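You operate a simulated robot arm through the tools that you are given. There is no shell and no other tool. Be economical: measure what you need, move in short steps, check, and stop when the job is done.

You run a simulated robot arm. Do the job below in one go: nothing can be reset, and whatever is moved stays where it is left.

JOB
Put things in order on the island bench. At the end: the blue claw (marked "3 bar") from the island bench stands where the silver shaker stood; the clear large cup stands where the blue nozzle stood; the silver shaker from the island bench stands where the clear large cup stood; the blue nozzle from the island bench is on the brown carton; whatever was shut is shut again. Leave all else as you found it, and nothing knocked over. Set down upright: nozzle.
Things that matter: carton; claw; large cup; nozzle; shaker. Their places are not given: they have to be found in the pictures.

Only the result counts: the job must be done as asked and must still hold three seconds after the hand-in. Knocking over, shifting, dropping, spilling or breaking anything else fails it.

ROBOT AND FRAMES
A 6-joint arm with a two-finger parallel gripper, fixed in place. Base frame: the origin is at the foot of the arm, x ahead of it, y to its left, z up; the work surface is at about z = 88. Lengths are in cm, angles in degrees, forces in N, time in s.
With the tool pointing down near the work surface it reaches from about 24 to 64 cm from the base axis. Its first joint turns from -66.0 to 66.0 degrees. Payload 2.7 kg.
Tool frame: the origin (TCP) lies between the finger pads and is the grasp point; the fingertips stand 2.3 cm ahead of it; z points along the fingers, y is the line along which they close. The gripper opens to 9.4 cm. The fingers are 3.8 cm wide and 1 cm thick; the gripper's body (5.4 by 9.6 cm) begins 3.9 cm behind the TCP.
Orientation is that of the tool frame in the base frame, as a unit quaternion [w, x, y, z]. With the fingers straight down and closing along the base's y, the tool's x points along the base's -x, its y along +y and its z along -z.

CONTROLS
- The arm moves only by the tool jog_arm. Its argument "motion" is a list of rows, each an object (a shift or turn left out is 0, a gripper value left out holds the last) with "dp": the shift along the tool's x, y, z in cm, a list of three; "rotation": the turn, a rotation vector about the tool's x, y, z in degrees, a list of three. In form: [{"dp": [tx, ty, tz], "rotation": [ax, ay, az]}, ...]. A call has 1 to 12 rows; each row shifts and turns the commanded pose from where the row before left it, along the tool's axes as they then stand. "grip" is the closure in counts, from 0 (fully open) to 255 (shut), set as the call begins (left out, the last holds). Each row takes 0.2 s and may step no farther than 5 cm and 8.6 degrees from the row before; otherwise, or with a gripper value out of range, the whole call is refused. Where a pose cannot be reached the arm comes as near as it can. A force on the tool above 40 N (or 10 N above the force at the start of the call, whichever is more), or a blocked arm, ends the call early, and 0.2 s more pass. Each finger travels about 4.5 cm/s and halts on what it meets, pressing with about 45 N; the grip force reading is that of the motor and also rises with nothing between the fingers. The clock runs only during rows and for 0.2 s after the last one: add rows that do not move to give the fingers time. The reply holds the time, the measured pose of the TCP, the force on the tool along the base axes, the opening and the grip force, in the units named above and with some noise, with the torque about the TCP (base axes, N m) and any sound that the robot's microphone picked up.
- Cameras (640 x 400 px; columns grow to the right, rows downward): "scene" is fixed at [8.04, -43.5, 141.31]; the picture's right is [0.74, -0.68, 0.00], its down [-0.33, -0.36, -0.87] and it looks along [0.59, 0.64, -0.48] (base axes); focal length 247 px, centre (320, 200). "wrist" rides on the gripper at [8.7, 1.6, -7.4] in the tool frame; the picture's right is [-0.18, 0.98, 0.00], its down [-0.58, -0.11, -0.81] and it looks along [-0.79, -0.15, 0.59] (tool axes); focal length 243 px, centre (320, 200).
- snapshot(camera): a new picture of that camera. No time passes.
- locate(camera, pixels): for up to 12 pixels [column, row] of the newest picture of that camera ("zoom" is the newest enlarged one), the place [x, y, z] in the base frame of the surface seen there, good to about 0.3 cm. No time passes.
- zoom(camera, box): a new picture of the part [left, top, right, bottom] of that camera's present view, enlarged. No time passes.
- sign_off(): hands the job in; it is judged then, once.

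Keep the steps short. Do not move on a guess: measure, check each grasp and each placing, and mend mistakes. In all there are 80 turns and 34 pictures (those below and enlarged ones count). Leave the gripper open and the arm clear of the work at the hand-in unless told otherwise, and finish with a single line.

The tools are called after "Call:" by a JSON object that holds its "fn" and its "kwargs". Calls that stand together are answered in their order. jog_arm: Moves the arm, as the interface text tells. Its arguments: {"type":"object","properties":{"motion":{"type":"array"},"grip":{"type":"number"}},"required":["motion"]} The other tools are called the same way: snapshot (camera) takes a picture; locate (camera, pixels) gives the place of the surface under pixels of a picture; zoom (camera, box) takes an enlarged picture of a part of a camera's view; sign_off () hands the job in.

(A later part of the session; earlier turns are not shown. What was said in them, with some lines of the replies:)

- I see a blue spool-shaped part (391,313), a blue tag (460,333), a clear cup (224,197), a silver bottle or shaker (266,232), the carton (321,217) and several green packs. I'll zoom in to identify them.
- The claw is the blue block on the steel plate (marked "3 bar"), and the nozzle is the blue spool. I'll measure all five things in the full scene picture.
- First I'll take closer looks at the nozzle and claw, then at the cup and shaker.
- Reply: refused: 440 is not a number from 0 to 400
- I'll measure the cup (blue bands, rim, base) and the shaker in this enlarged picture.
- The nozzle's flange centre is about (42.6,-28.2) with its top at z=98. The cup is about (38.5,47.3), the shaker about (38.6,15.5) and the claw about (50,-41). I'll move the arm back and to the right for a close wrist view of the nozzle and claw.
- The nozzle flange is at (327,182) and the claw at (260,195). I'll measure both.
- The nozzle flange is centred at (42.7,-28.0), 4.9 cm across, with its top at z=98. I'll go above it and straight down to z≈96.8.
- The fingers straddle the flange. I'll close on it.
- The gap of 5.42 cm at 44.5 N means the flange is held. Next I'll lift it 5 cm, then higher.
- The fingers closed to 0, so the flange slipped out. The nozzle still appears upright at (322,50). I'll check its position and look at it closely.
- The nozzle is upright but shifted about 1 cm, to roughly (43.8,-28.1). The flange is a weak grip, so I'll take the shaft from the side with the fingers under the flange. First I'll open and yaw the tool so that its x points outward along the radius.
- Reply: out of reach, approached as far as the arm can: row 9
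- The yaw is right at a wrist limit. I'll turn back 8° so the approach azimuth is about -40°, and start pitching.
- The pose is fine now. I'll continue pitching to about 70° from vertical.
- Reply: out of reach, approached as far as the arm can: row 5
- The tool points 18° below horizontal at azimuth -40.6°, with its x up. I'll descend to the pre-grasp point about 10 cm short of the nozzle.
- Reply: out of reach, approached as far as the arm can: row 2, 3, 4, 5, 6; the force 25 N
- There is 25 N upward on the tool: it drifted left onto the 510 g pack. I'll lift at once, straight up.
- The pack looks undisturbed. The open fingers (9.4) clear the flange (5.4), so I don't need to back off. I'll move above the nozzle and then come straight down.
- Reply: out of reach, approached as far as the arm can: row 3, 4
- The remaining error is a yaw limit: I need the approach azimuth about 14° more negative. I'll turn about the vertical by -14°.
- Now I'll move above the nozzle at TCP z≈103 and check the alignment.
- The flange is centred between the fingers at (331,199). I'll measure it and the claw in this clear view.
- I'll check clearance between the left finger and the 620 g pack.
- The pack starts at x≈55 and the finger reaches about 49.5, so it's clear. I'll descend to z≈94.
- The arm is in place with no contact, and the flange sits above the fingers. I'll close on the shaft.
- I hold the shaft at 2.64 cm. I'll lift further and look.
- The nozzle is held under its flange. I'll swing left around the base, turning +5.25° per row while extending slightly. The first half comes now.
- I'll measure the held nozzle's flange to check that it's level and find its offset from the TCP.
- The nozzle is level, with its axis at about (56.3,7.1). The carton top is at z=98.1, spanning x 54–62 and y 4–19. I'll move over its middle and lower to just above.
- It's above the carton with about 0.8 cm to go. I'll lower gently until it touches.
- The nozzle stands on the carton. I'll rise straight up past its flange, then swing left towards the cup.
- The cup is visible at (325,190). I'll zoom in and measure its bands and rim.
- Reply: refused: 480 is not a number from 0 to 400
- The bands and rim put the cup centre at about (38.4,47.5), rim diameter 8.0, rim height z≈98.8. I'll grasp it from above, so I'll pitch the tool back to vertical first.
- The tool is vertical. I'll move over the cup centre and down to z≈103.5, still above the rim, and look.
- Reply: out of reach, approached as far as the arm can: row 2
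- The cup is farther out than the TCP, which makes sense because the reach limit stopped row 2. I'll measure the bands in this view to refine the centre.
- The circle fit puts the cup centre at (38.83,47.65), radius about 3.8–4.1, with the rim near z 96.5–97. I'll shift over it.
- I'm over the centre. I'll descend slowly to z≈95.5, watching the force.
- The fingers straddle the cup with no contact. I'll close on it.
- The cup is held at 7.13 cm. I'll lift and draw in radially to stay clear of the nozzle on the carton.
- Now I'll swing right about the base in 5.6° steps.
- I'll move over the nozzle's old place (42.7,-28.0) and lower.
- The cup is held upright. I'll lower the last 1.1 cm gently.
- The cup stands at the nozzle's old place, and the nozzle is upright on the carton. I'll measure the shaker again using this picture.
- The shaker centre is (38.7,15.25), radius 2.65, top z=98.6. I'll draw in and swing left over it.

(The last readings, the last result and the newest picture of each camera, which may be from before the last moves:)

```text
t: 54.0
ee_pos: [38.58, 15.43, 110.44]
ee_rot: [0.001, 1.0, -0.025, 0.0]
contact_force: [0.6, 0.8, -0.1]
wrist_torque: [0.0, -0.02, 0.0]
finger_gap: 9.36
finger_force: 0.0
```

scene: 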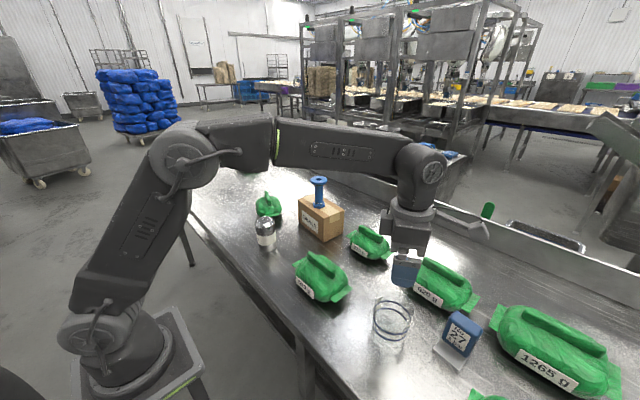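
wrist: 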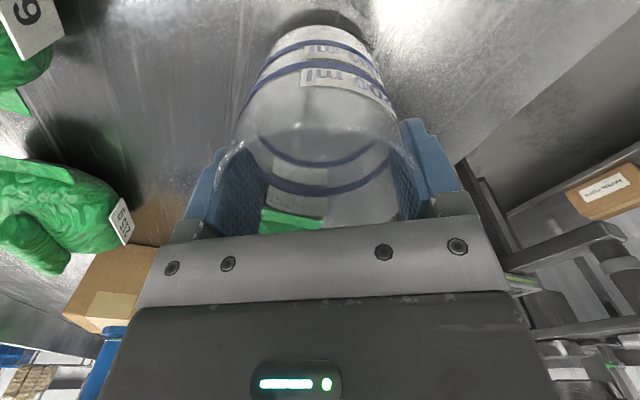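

I'm right above the shaker with about 2 cm clearance per side. I'll descend to z=95.3 and close.

Call:
{"fn": "jog_arm", "kwargs": {"motion": [{"dp": [0.12, 0.17, 4.5]}, {"dp": [0, 0, 4.5]}, {"dp": [0, 0, 3]}, {"dp": [0, 0, 2]}, {"dp": [0, 0, 1.1]}, {}]}}

Call:
{"fn": "jog_arm", "kwargs": {"motion": [{}, {}, {}, {}], "grip": 255}}

Call:
{"fn": "jog_arm", "kwargs": {"motion": [{"dp": [0, 0, -0.5]}, {"dp": [0, 0, -0.5]}, {}, {}]}}

```text
t: 55.4
ee_pos: [38.8, 15.1, 95.18]
ee_rot: [0.001, 1.0, -0.025, -0.001]
contact_force: [-0.1, 0.4, -0.1]
wrist_torque: [0.0, 0.0, -0.01]
finger_gap: 9.41
finger_force: 0.1
```

```text
t: 56.4
ee_pos: [38.81, 15.09, 95.31]
ee_rot: [0.001, 1.0, -0.025, 0.0]
contact_force: [-0.1, 0.8, 0.4]
wrist_torque: [0.02, -0.02, -0.03]
finger_gap: 5.79
finger_force: 44.6
```

```text
t: 57.4
ee_pos: [38.8, 15.11, 96.32]
ee_rot: [0.001, 1.0, -0.025, 0.0]
contact_force: [-0.4, 1.5, -1.0]
wrist_torque: [0.04, -0.02, -0.02]
finger_gap: 5.8
finger_force: 44.8
```

The gap is steady at 5.8. I'll lift further and verify with a picture.

Call:
{"fn": "jog_arm", "kwargs": {"motion": [{"dp": [0, 0, -1.5]}, {"dp": [0, 0, -3]}, {"dp": [0, 0, -3]}, {"dp": [0, 0, -4]}, {"dp": [0, 0, -4]}, {}]}}

Call:
{"fn": "snapshot", "kwargs": {"camera": "wrist"}}

```text
t: 58.8
ee_pos: [38.82, 15.08, 111.98]
ee_rot: [0.001, 1.0, -0.025, 0.0]
contact_force: [0.5, -0.4, -2.9]
wrist_torque: [-0.01, -0.03, 0.02]
finger_gap: 5.82
finger_force: 45.4
```

```text
5 pictures are left
```

wrist: 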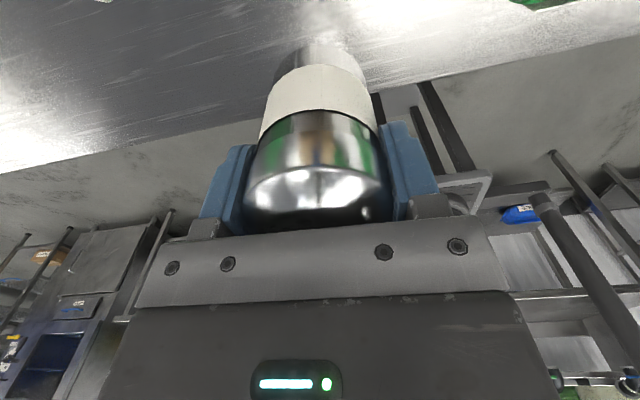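

The shaker is firmly held. I'll swing left 29.6°, then extend and lower towards the cup's old place (38.83,47.65).

Call:
{"fn": "jog_arm", "kwargs": {"motion": [{"dp": [-1.96, -3.83, 0], "rotation": [0, 0, -5.92]}, {"dp": [-1.96, -3.83, 0], "rotation": [0, 0, -5.92]}, {"dp": [-1.96, -3.83, 0], "rotation": [0, 0, -5.92]}, {"dp": [-1.96, -3.83, 0], "rotation": [0, 0, -5.92]}, {"dp": [-1.96, -3.83, 0], "rotation": [0, 0, -5.92]}, {"dp": [3.62, -1.62, 2]}, {"dp": [3.62, -1.62, 2]}, {"dp": [3.62, -1.62, 2]}, {"dp": [3.62, -1.62, 2]}, {"dp": [3.62, -1.62, 2]}, {}]}}

```text
t: 61.2
ee_pos: [38.88, 47.63, 101.73]
ee_rot: [0.0, 0.973, 0.231, -0.001]
contact_force: [0.4, -0.9, -1.9]
wrist_torque: [0.0, 0.0, 0.05]
finger_gap: 5.78
finger_force: 44.5
```

Right on target. I'll lower to the release height (TCP ≈95.3).

Call:
{"fn": "jog_arm", "kwargs": {"motion": [{"dp": [0, 0, 3]}, {"dp": [0, 0, 2]}, {"dp": [0, 0, 0.9]}, {"dp": [0, 0, 0.4]}, {"dp": [0, 0, 0.1]}, {}]}}

Call:
{"fn": "jog_arm", "kwargs": {"motion": [{}, {}, {}, {}], "grip": 0}}

Call:
{"fn": "jog_arm", "kwargs": {"motion": [{"dp": [0, 0, -2]}, {"dp": [0, 0, -4]}, {"dp": [-3.6, 1.62, -3]}, {"dp": [-3.6, 1.62, -3]}, {"dp": [-3.6, 1.62, -3]}, {}]}}

Call:
{"fn": "snapshot", "kwargs": {"camera": "scene"}}

```text
t: 62.6
ee_pos: [38.65, 47.72, 95.36]
ee_rot: [0.0, 0.973, 0.232, 0.0]
contact_force: [0.1, 0.1, -1.0]
wrist_torque: [0.02, -0.01, 0.0]
finger_gap: 5.78
finger_force: 44.8
```

```text
t: 63.6
ee_pos: [38.78, 47.68, 95.45]
ee_rot: [0.0, 0.973, 0.231, 0.0]
contact_force: [0.0, 0.0, 0.4]
wrist_torque: [0.0, -0.02, 0.02]
finger_gap: 9.39
finger_force: 0.1
```

```text
t: 65.0
ee_pos: [31.36, 38.46, 110.53]
ee_rot: [0.001, 0.973, 0.231, 0.001]
contact_force: [-0.3, 0.5, -0.2]
wrist_torque: [0.01, 0.01, 0.0]
finger_gap: 9.41
finger_force: 0.1
```

```text
4 pictures are left
```

scene: 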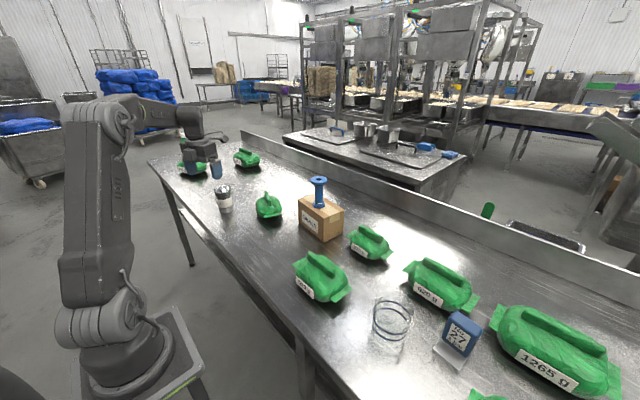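

The shaker stands at the cup's old place. Next is the claw. I'll rise and swing right, staying clear of the nozzle.

Call:
{"fn": "jog_arm", "kwargs": {"motion": [{"dp": [0, 0, -3]}, {"dp": [1.76, 4.52, 0], "rotation": [0, 0, 5.6]}, {"dp": [1.76, 4.52, 0], "rotation": [0, 0, 5.6]}, {"dp": [1.76, 4.52, 0], "rotation": [0, 0, 5.6]}, {"dp": [1.76, 4.52, 0], "rotation": [0, 0, 5.6]}, {"dp": [1.76, 4.52, 0], "rotation": [0, 0, 5.6]}, {"dp": [1.76, 4.52, 0], "rotation": [0, 0, 5.6]}, {"dp": [1.76, 4.52, 0], "rotation": [0, 0, 5.6]}, {"dp": [1.76, 4.52, 0], "rotation": [0, 0, 5.6]}, {}]}}

Call:
{"fn": "jog_arm", "kwargs": {"motion": [{"dp": [1.76, 4.52, 0], "rotation": [0, 0, 5.6]}, {"dp": [1.76, 4.52, 0], "rotation": [0, 0, 5.6]}, {"dp": [1.76, 4.52, 0], "rotation": [0, 0, 5.6]}, {"dp": [1.76, 4.52, 0], "rotation": [0, 0, 5.6]}, {"dp": [1.76, 4.52, 0], "rotation": [0, 0, 5.6]}, {"dp": [1.76, 4.52, 0], "rotation": [0, 0, 5.6]}, {"dp": [1.76, 4.52, 0], "rotation": [0, 0, 5.6]}, {"dp": [1.76, 4.52, 0], "rotation": [0, 0, 5.6]}, {}]}}

Call:
{"fn": "jog_arm", "kwargs": {"motion": [{"rotation": [0, 0, 6.8]}, {"rotation": [0, 0, 6.8]}, {"rotation": [0, 0, 6.8]}, {"rotation": [0, 0, 6.8]}, {"rotation": [0, 6.7, 0]}, {"rotation": [0, 6.7, 0]}, {"rotation": [0, 6.6, 0]}, {}]}}

```text
t: 67.2
ee_pos: [49.5, 5.1, 113.57]
ee_rot: [0.001, 0.988, -0.156, 0.0]
contact_force: [-0.7, 0.0, 0.4]
wrist_torque: [0.02, -0.01, 0.01]
finger_gap: 9.4
finger_force: 0.0
```

```text
t: 69.2
ee_pos: [38.81, -31.2, 113.64]
ee_rot: [0.0, 0.853, -0.522, 0.001]
contact_force: [0.2, -0.3, -0.6]
wrist_torque: [0.0, -0.02, 0.03]
finger_gap: 9.41
finger_force: 0.1
```

```text
t: 71.0
ee_pos: [38.8, -31.1, 113.6]
ee_rot: [-0.124, -0.695, 0.697, -0.125]
contact_force: [-0.2, 0.6, 0.7]
wrist_torque: [-0.02, 0.0, -0.03]
finger_gap: 9.4
finger_force: 0.0
```

The tool is tilted 20° towards -y and closes along x. I'll match the claw's 5° yaw, narrow the fingers to about 6.5 cm, and move above it.

Call:
{"fn": "jog_arm", "kwargs": {"motion": [{"rotation": [-1.84, 0, 4.97]}, {"dp": [1.09, -2.95, 2.43]}, {"dp": [1.09, -2.95, 2.43]}, {"dp": [1.08, -2.95, 2.43]}, {"dp": [1.08, -2.94, 2.42]}, {}], "grip": 79}}

Call:
{"fn": "snapshot", "kwargs": {"camera": "wrist"}}

```text
t: 72.4
ee_pos: [49.77, -39.57, 106.01]
ee_rot: [-0.129, -0.663, 0.728, -0.118]
contact_force: [-0.1, 0.1, 0.6]
wrist_torque: [0.02, -0.03, -0.02]
finger_gap: 6.5
finger_force: 0.1
```

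```text
3 pictures are left
```

wrist: 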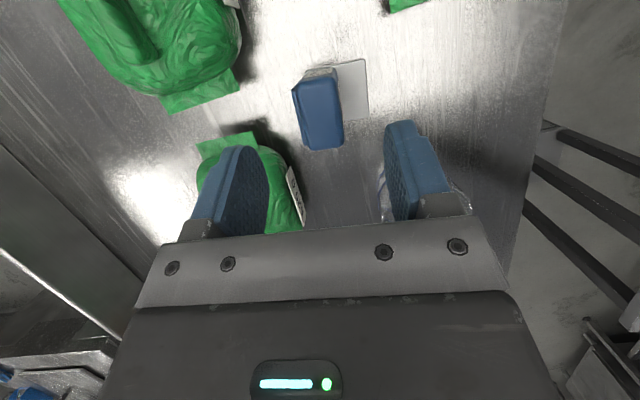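

In position above the claw, whose top face is around (320,115). I'll measure its top corners and plate.

Call:
{"fn": "locate", "kwargs": {"camera": "wrist", "pixels": [[297, 90], [333, 84], [340, 143], [308, 147], [320, 115], [300, 118], [337, 115], [365, 62], [367, 116], [345, 117], [236, 95], [296, 170]]}}

```text
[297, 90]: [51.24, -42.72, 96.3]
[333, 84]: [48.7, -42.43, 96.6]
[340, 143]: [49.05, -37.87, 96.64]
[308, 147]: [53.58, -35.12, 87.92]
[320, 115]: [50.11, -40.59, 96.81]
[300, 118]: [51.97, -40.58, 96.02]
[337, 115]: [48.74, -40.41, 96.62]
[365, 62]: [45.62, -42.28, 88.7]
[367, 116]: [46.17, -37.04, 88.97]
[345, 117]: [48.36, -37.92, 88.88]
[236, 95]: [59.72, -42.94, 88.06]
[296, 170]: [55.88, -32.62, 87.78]
```

The block centre is about (50.2,-40.2), top at 96.8. I'll shift slightly and descend to z=94.3.

Call:
{"fn": "jog_arm", "kwargs": {"motion": [{"dp": [-0.97, -0.45, 2.76]}, {"dp": [-0.97, 0, 2.76]}, {"dp": [-0.97, 0, 2.76]}, {"dp": [-0.6, 0, 1.7]}, {"dp": [-0.37, 0, 1.06]}, {}]}}

```text
t: 73.8
ee_pos: [50.21, -39.87, 94.13]
ee_rot: [-0.129, -0.664, 0.727, -0.118]
contact_force: [-0.3, -0.8, -0.1]
wrist_torque: [0.02, 0.01, 0.05]
finger_gap: 6.49
finger_force: 0.2
```

Reached with no contact. I'll close, then lift slightly.

Call:
{"fn": "jog_arm", "kwargs": {"motion": [{}, {}, {}, {}], "grip": 255}}

Call:
{"fn": "jog_arm", "kwargs": {"motion": [{"dp": [0.17, 0, -0.47]}, {"dp": [0.17, 0, -0.47]}, {}, {}]}}

```text
t: 74.8
ee_pos: [50.19, -39.76, 94.34]
ee_rot: [-0.13, -0.663, 0.727, -0.118]
contact_force: [1.4, -0.1, -0.7]
wrist_torque: [-0.1, -0.03, 0.02]
finger_gap: 3.62
finger_force: 45.2
```

```text
t: 75.8
ee_pos: [50.13, -39.66, 95.31]
ee_rot: [-0.129, -0.662, 0.729, -0.117]
contact_force: [-0.5, 1.0, -5.2]
wrist_torque: [-0.02, -0.05, 0.0]
finger_gap: 3.62
finger_force: 45.6
```

The claw is held at 3.62 cm with about 5 N of weight. I'll lift and draw in.

Call:
{"fn": "jog_arm", "kwargs": {"motion": [{"dp": [1.39, 0, -3.75]}, {"dp": [1.39, 0, -3.75]}, {"dp": [0.02, 2.78, -3.19]}, {"dp": [0.02, 2.78, -3.19]}, {"dp": [0.02, 2.78, -3.19]}, {}]}}

Call:
{"fn": "jog_arm", "kwargs": {"motion": [{"dp": [-4.33, 0.65, -1.6]}, {"dp": [-4.33, 0.65, -1.6]}, {"dp": [-4.33, 0.65, -1.6]}, {"dp": [-4.33, 0.65, -1.6]}, {"dp": [-4.33, 0.65, -1.6]}, {}]}}

```text
t: 77.2
ee_pos: [42.23, -35.67, 112.27]
ee_rot: [-0.129, -0.663, 0.728, -0.118]
contact_force: [0.4, -0.1, -4.1]
wrist_torque: [0.02, -0.03, -0.01]
finger_gap: 3.64
finger_force: 45.0
```

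```text
t: 78.6
ee_pos: [41.18, -12.3, 112.48]
ee_rot: [-0.128, -0.663, 0.728, -0.118]
contact_force: [0.0, 0.5, -4.3]
wrist_torque: [0.01, -0.01, 0.04]
finger_gap: 3.63
finger_force: 44.9
```

The claw is still held. I'll continue to above the shaker's old place.

Call:
{"fn": "jog_arm", "kwargs": {"motion": [{"dp": [-4.33, 0.65, -1.6]}, {"dp": [-4.33, 0.65, -1.6]}, {"dp": [-4.33, 0.65, -1.6]}, {"dp": [-4.33, 0.65, -1.6]}, {"dp": [-4.33, 0.65, -1.6]}, {"dp": [-4.33, 0.65, -1.6]}, {}]}}

```text
t: 80.2
ee_pos: [39.67, 15.53, 112.52]
ee_rot: [-0.129, -0.663, 0.728, -0.118]
contact_force: [0.0, 0.1, -5.5]
wrist_torque: [0.01, -0.01, 0.01]
finger_gap: 3.63
finger_force: 45.1
```

Exactly on target. I'll lower to about 2 cm above the bench, then check.

Call:
{"fn": "jog_arm", "kwargs": {"motion": [{"dp": [-1.42, 0, 3.85]}, {"dp": [-1.42, 0, 3.85]}, {"dp": [-1.42, 0, 3.85]}, {"dp": [-1.32, 0, 3.56]}, {}]}}

Call:
{"fn": "zoom", "kwargs": {"camera": "scene", "box": [206, 180, 334, 260]}}

```text
t: 81.4
ee_pos: [39.83, 15.53, 96.24]
ee_rot: [-0.129, -0.663, 0.728, -0.117]
contact_force: [0.6, 0.8, -3.7]
wrist_torque: [-0.02, -0.01, -0.02]
finger_gap: 3.62
finger_force: 45.2
```

```text
5.00 times, centred on (270, 220) of scene
```

zoom: 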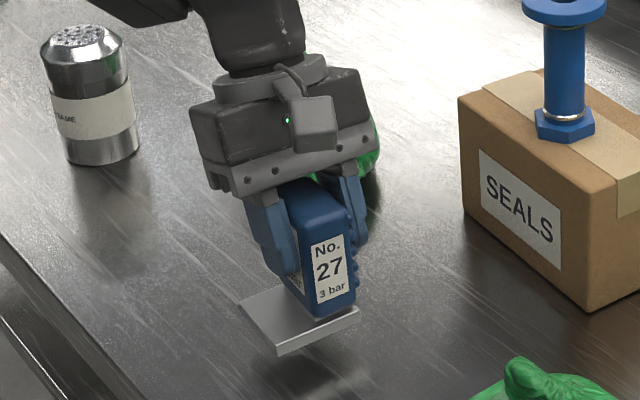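

The claw hangs level. I'll lower the rest gently.

Call:
{"fn": "jog_arm", "kwargs": {"motion": [{"dp": [-0.35, 0, 0.94]}, {"dp": [-0.17, 0, 0.47]}, {"dp": [-0.1, 0, 0.26]}, {"dp": [-0.03, 0, 0.07]}, {}]}}

```text
t: 82.6
ee_pos: [39.72, 15.58, 94.5]
ee_rot: [-0.128, -0.663, 0.728, -0.118]
contact_force: [0.5, 0.0, -5.1]
wrist_torque: [0.02, -0.02, -0.03]
finger_gap: 3.63
finger_force: 45.2
```

Weight is still on the arm (-5.1 N). I'll go a little further until the bench carries it.

Call:
{"fn": "jog_arm", "kwargs": {"motion": [{"dp": [-0.03, 0, 0.09]}, {"dp": [-0.03, 0, 0.08]}, {}]}}

```text
t: 83.4
ee_pos: [39.82, 15.59, 94.37]
ee_rot: [-0.129, -0.663, 0.728, -0.117]
contact_force: [-0.3, -0.1, -0.9]
wrist_torque: [-0.06, 0.09, -0.01]
finger_gap: 3.61
finger_force: 45.5
```

The bench carries it now. I'll release and retreat along the fingers, then check.

Call:
{"fn": "jog_arm", "kwargs": {"motion": [{}, {}, {}, {}], "grip": 60}}

Call:
{"fn": "jog_arm", "kwargs": {"motion": [{"dp": [0, 0, -2]}, {"dp": [0, 0, -4]}, {"dp": [0, 0, -4.5]}, {"dp": [0, 0, -4.5]}, {"dp": [0, 0, -4.5]}, {"dp": [0, 0, -4]}, {}], "grip": 0}}

Call:
{"fn": "snapshot", "kwargs": {"camera": "scene"}}

Call:
{"fn": "locate", "kwargs": {"camera": "scene", "pixels": [[262, 240], [273, 250], [280, 236], [223, 190], [224, 202], [302, 218], [325, 216], [322, 240], [301, 199], [341, 226], [300, 270], [325, 258]]}}

```text
t: 84.4
ee_pos: [39.77, 15.5, 94.26]
ee_rot: [-0.129, -0.663, 0.728, -0.118]
contact_force: [0.0, -1.8, 0.4]
wrist_torque: [-0.01, -0.01, -0.03]
finger_gap: 7.18
finger_force: 0.1
```

```text
t: 86.0
ee_pos: [40.49, 23.5, 116.51]
ee_rot: [-0.129, -0.663, 0.728, -0.118]
contact_force: [-0.7, 0.8, 0.2]
wrist_torque: [0.05, -0.03, -0.01]
finger_gap: 9.41
finger_force: 0.1
```

```text
1 pictures are left
```

scene: 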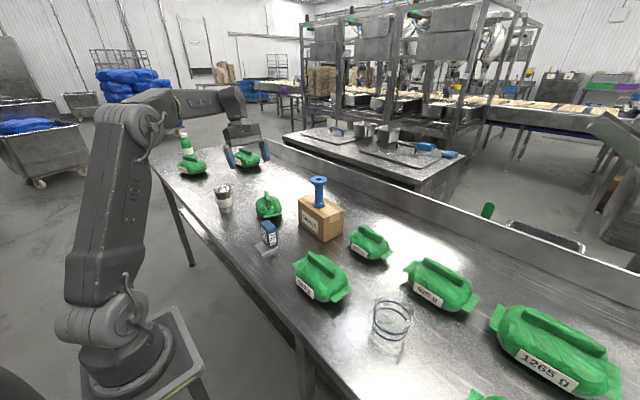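

```text
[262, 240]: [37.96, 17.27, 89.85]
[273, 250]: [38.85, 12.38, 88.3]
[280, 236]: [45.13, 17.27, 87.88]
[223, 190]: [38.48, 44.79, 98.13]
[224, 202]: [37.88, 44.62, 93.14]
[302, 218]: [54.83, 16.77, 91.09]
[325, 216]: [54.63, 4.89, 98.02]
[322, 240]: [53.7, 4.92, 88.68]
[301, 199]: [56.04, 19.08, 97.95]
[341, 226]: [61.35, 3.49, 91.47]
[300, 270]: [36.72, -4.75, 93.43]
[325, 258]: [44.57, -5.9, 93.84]
```

Everything stands in place, the carton and packs are unchanged, and the gripper is open and clear. I'm handing in.

Call:
{"fn": "sign_off", "kwargs": {}}

```text
The job is handed in.
```

The job is handed in: the nozzle is upright on the carton, the cup stands where the nozzle was, the shaker where the cup was and the claw where the shaker was; I opened nothing, nothing was knocked over, and the arm pressed once on the 510 g pack, which looked unmoved afterwards.
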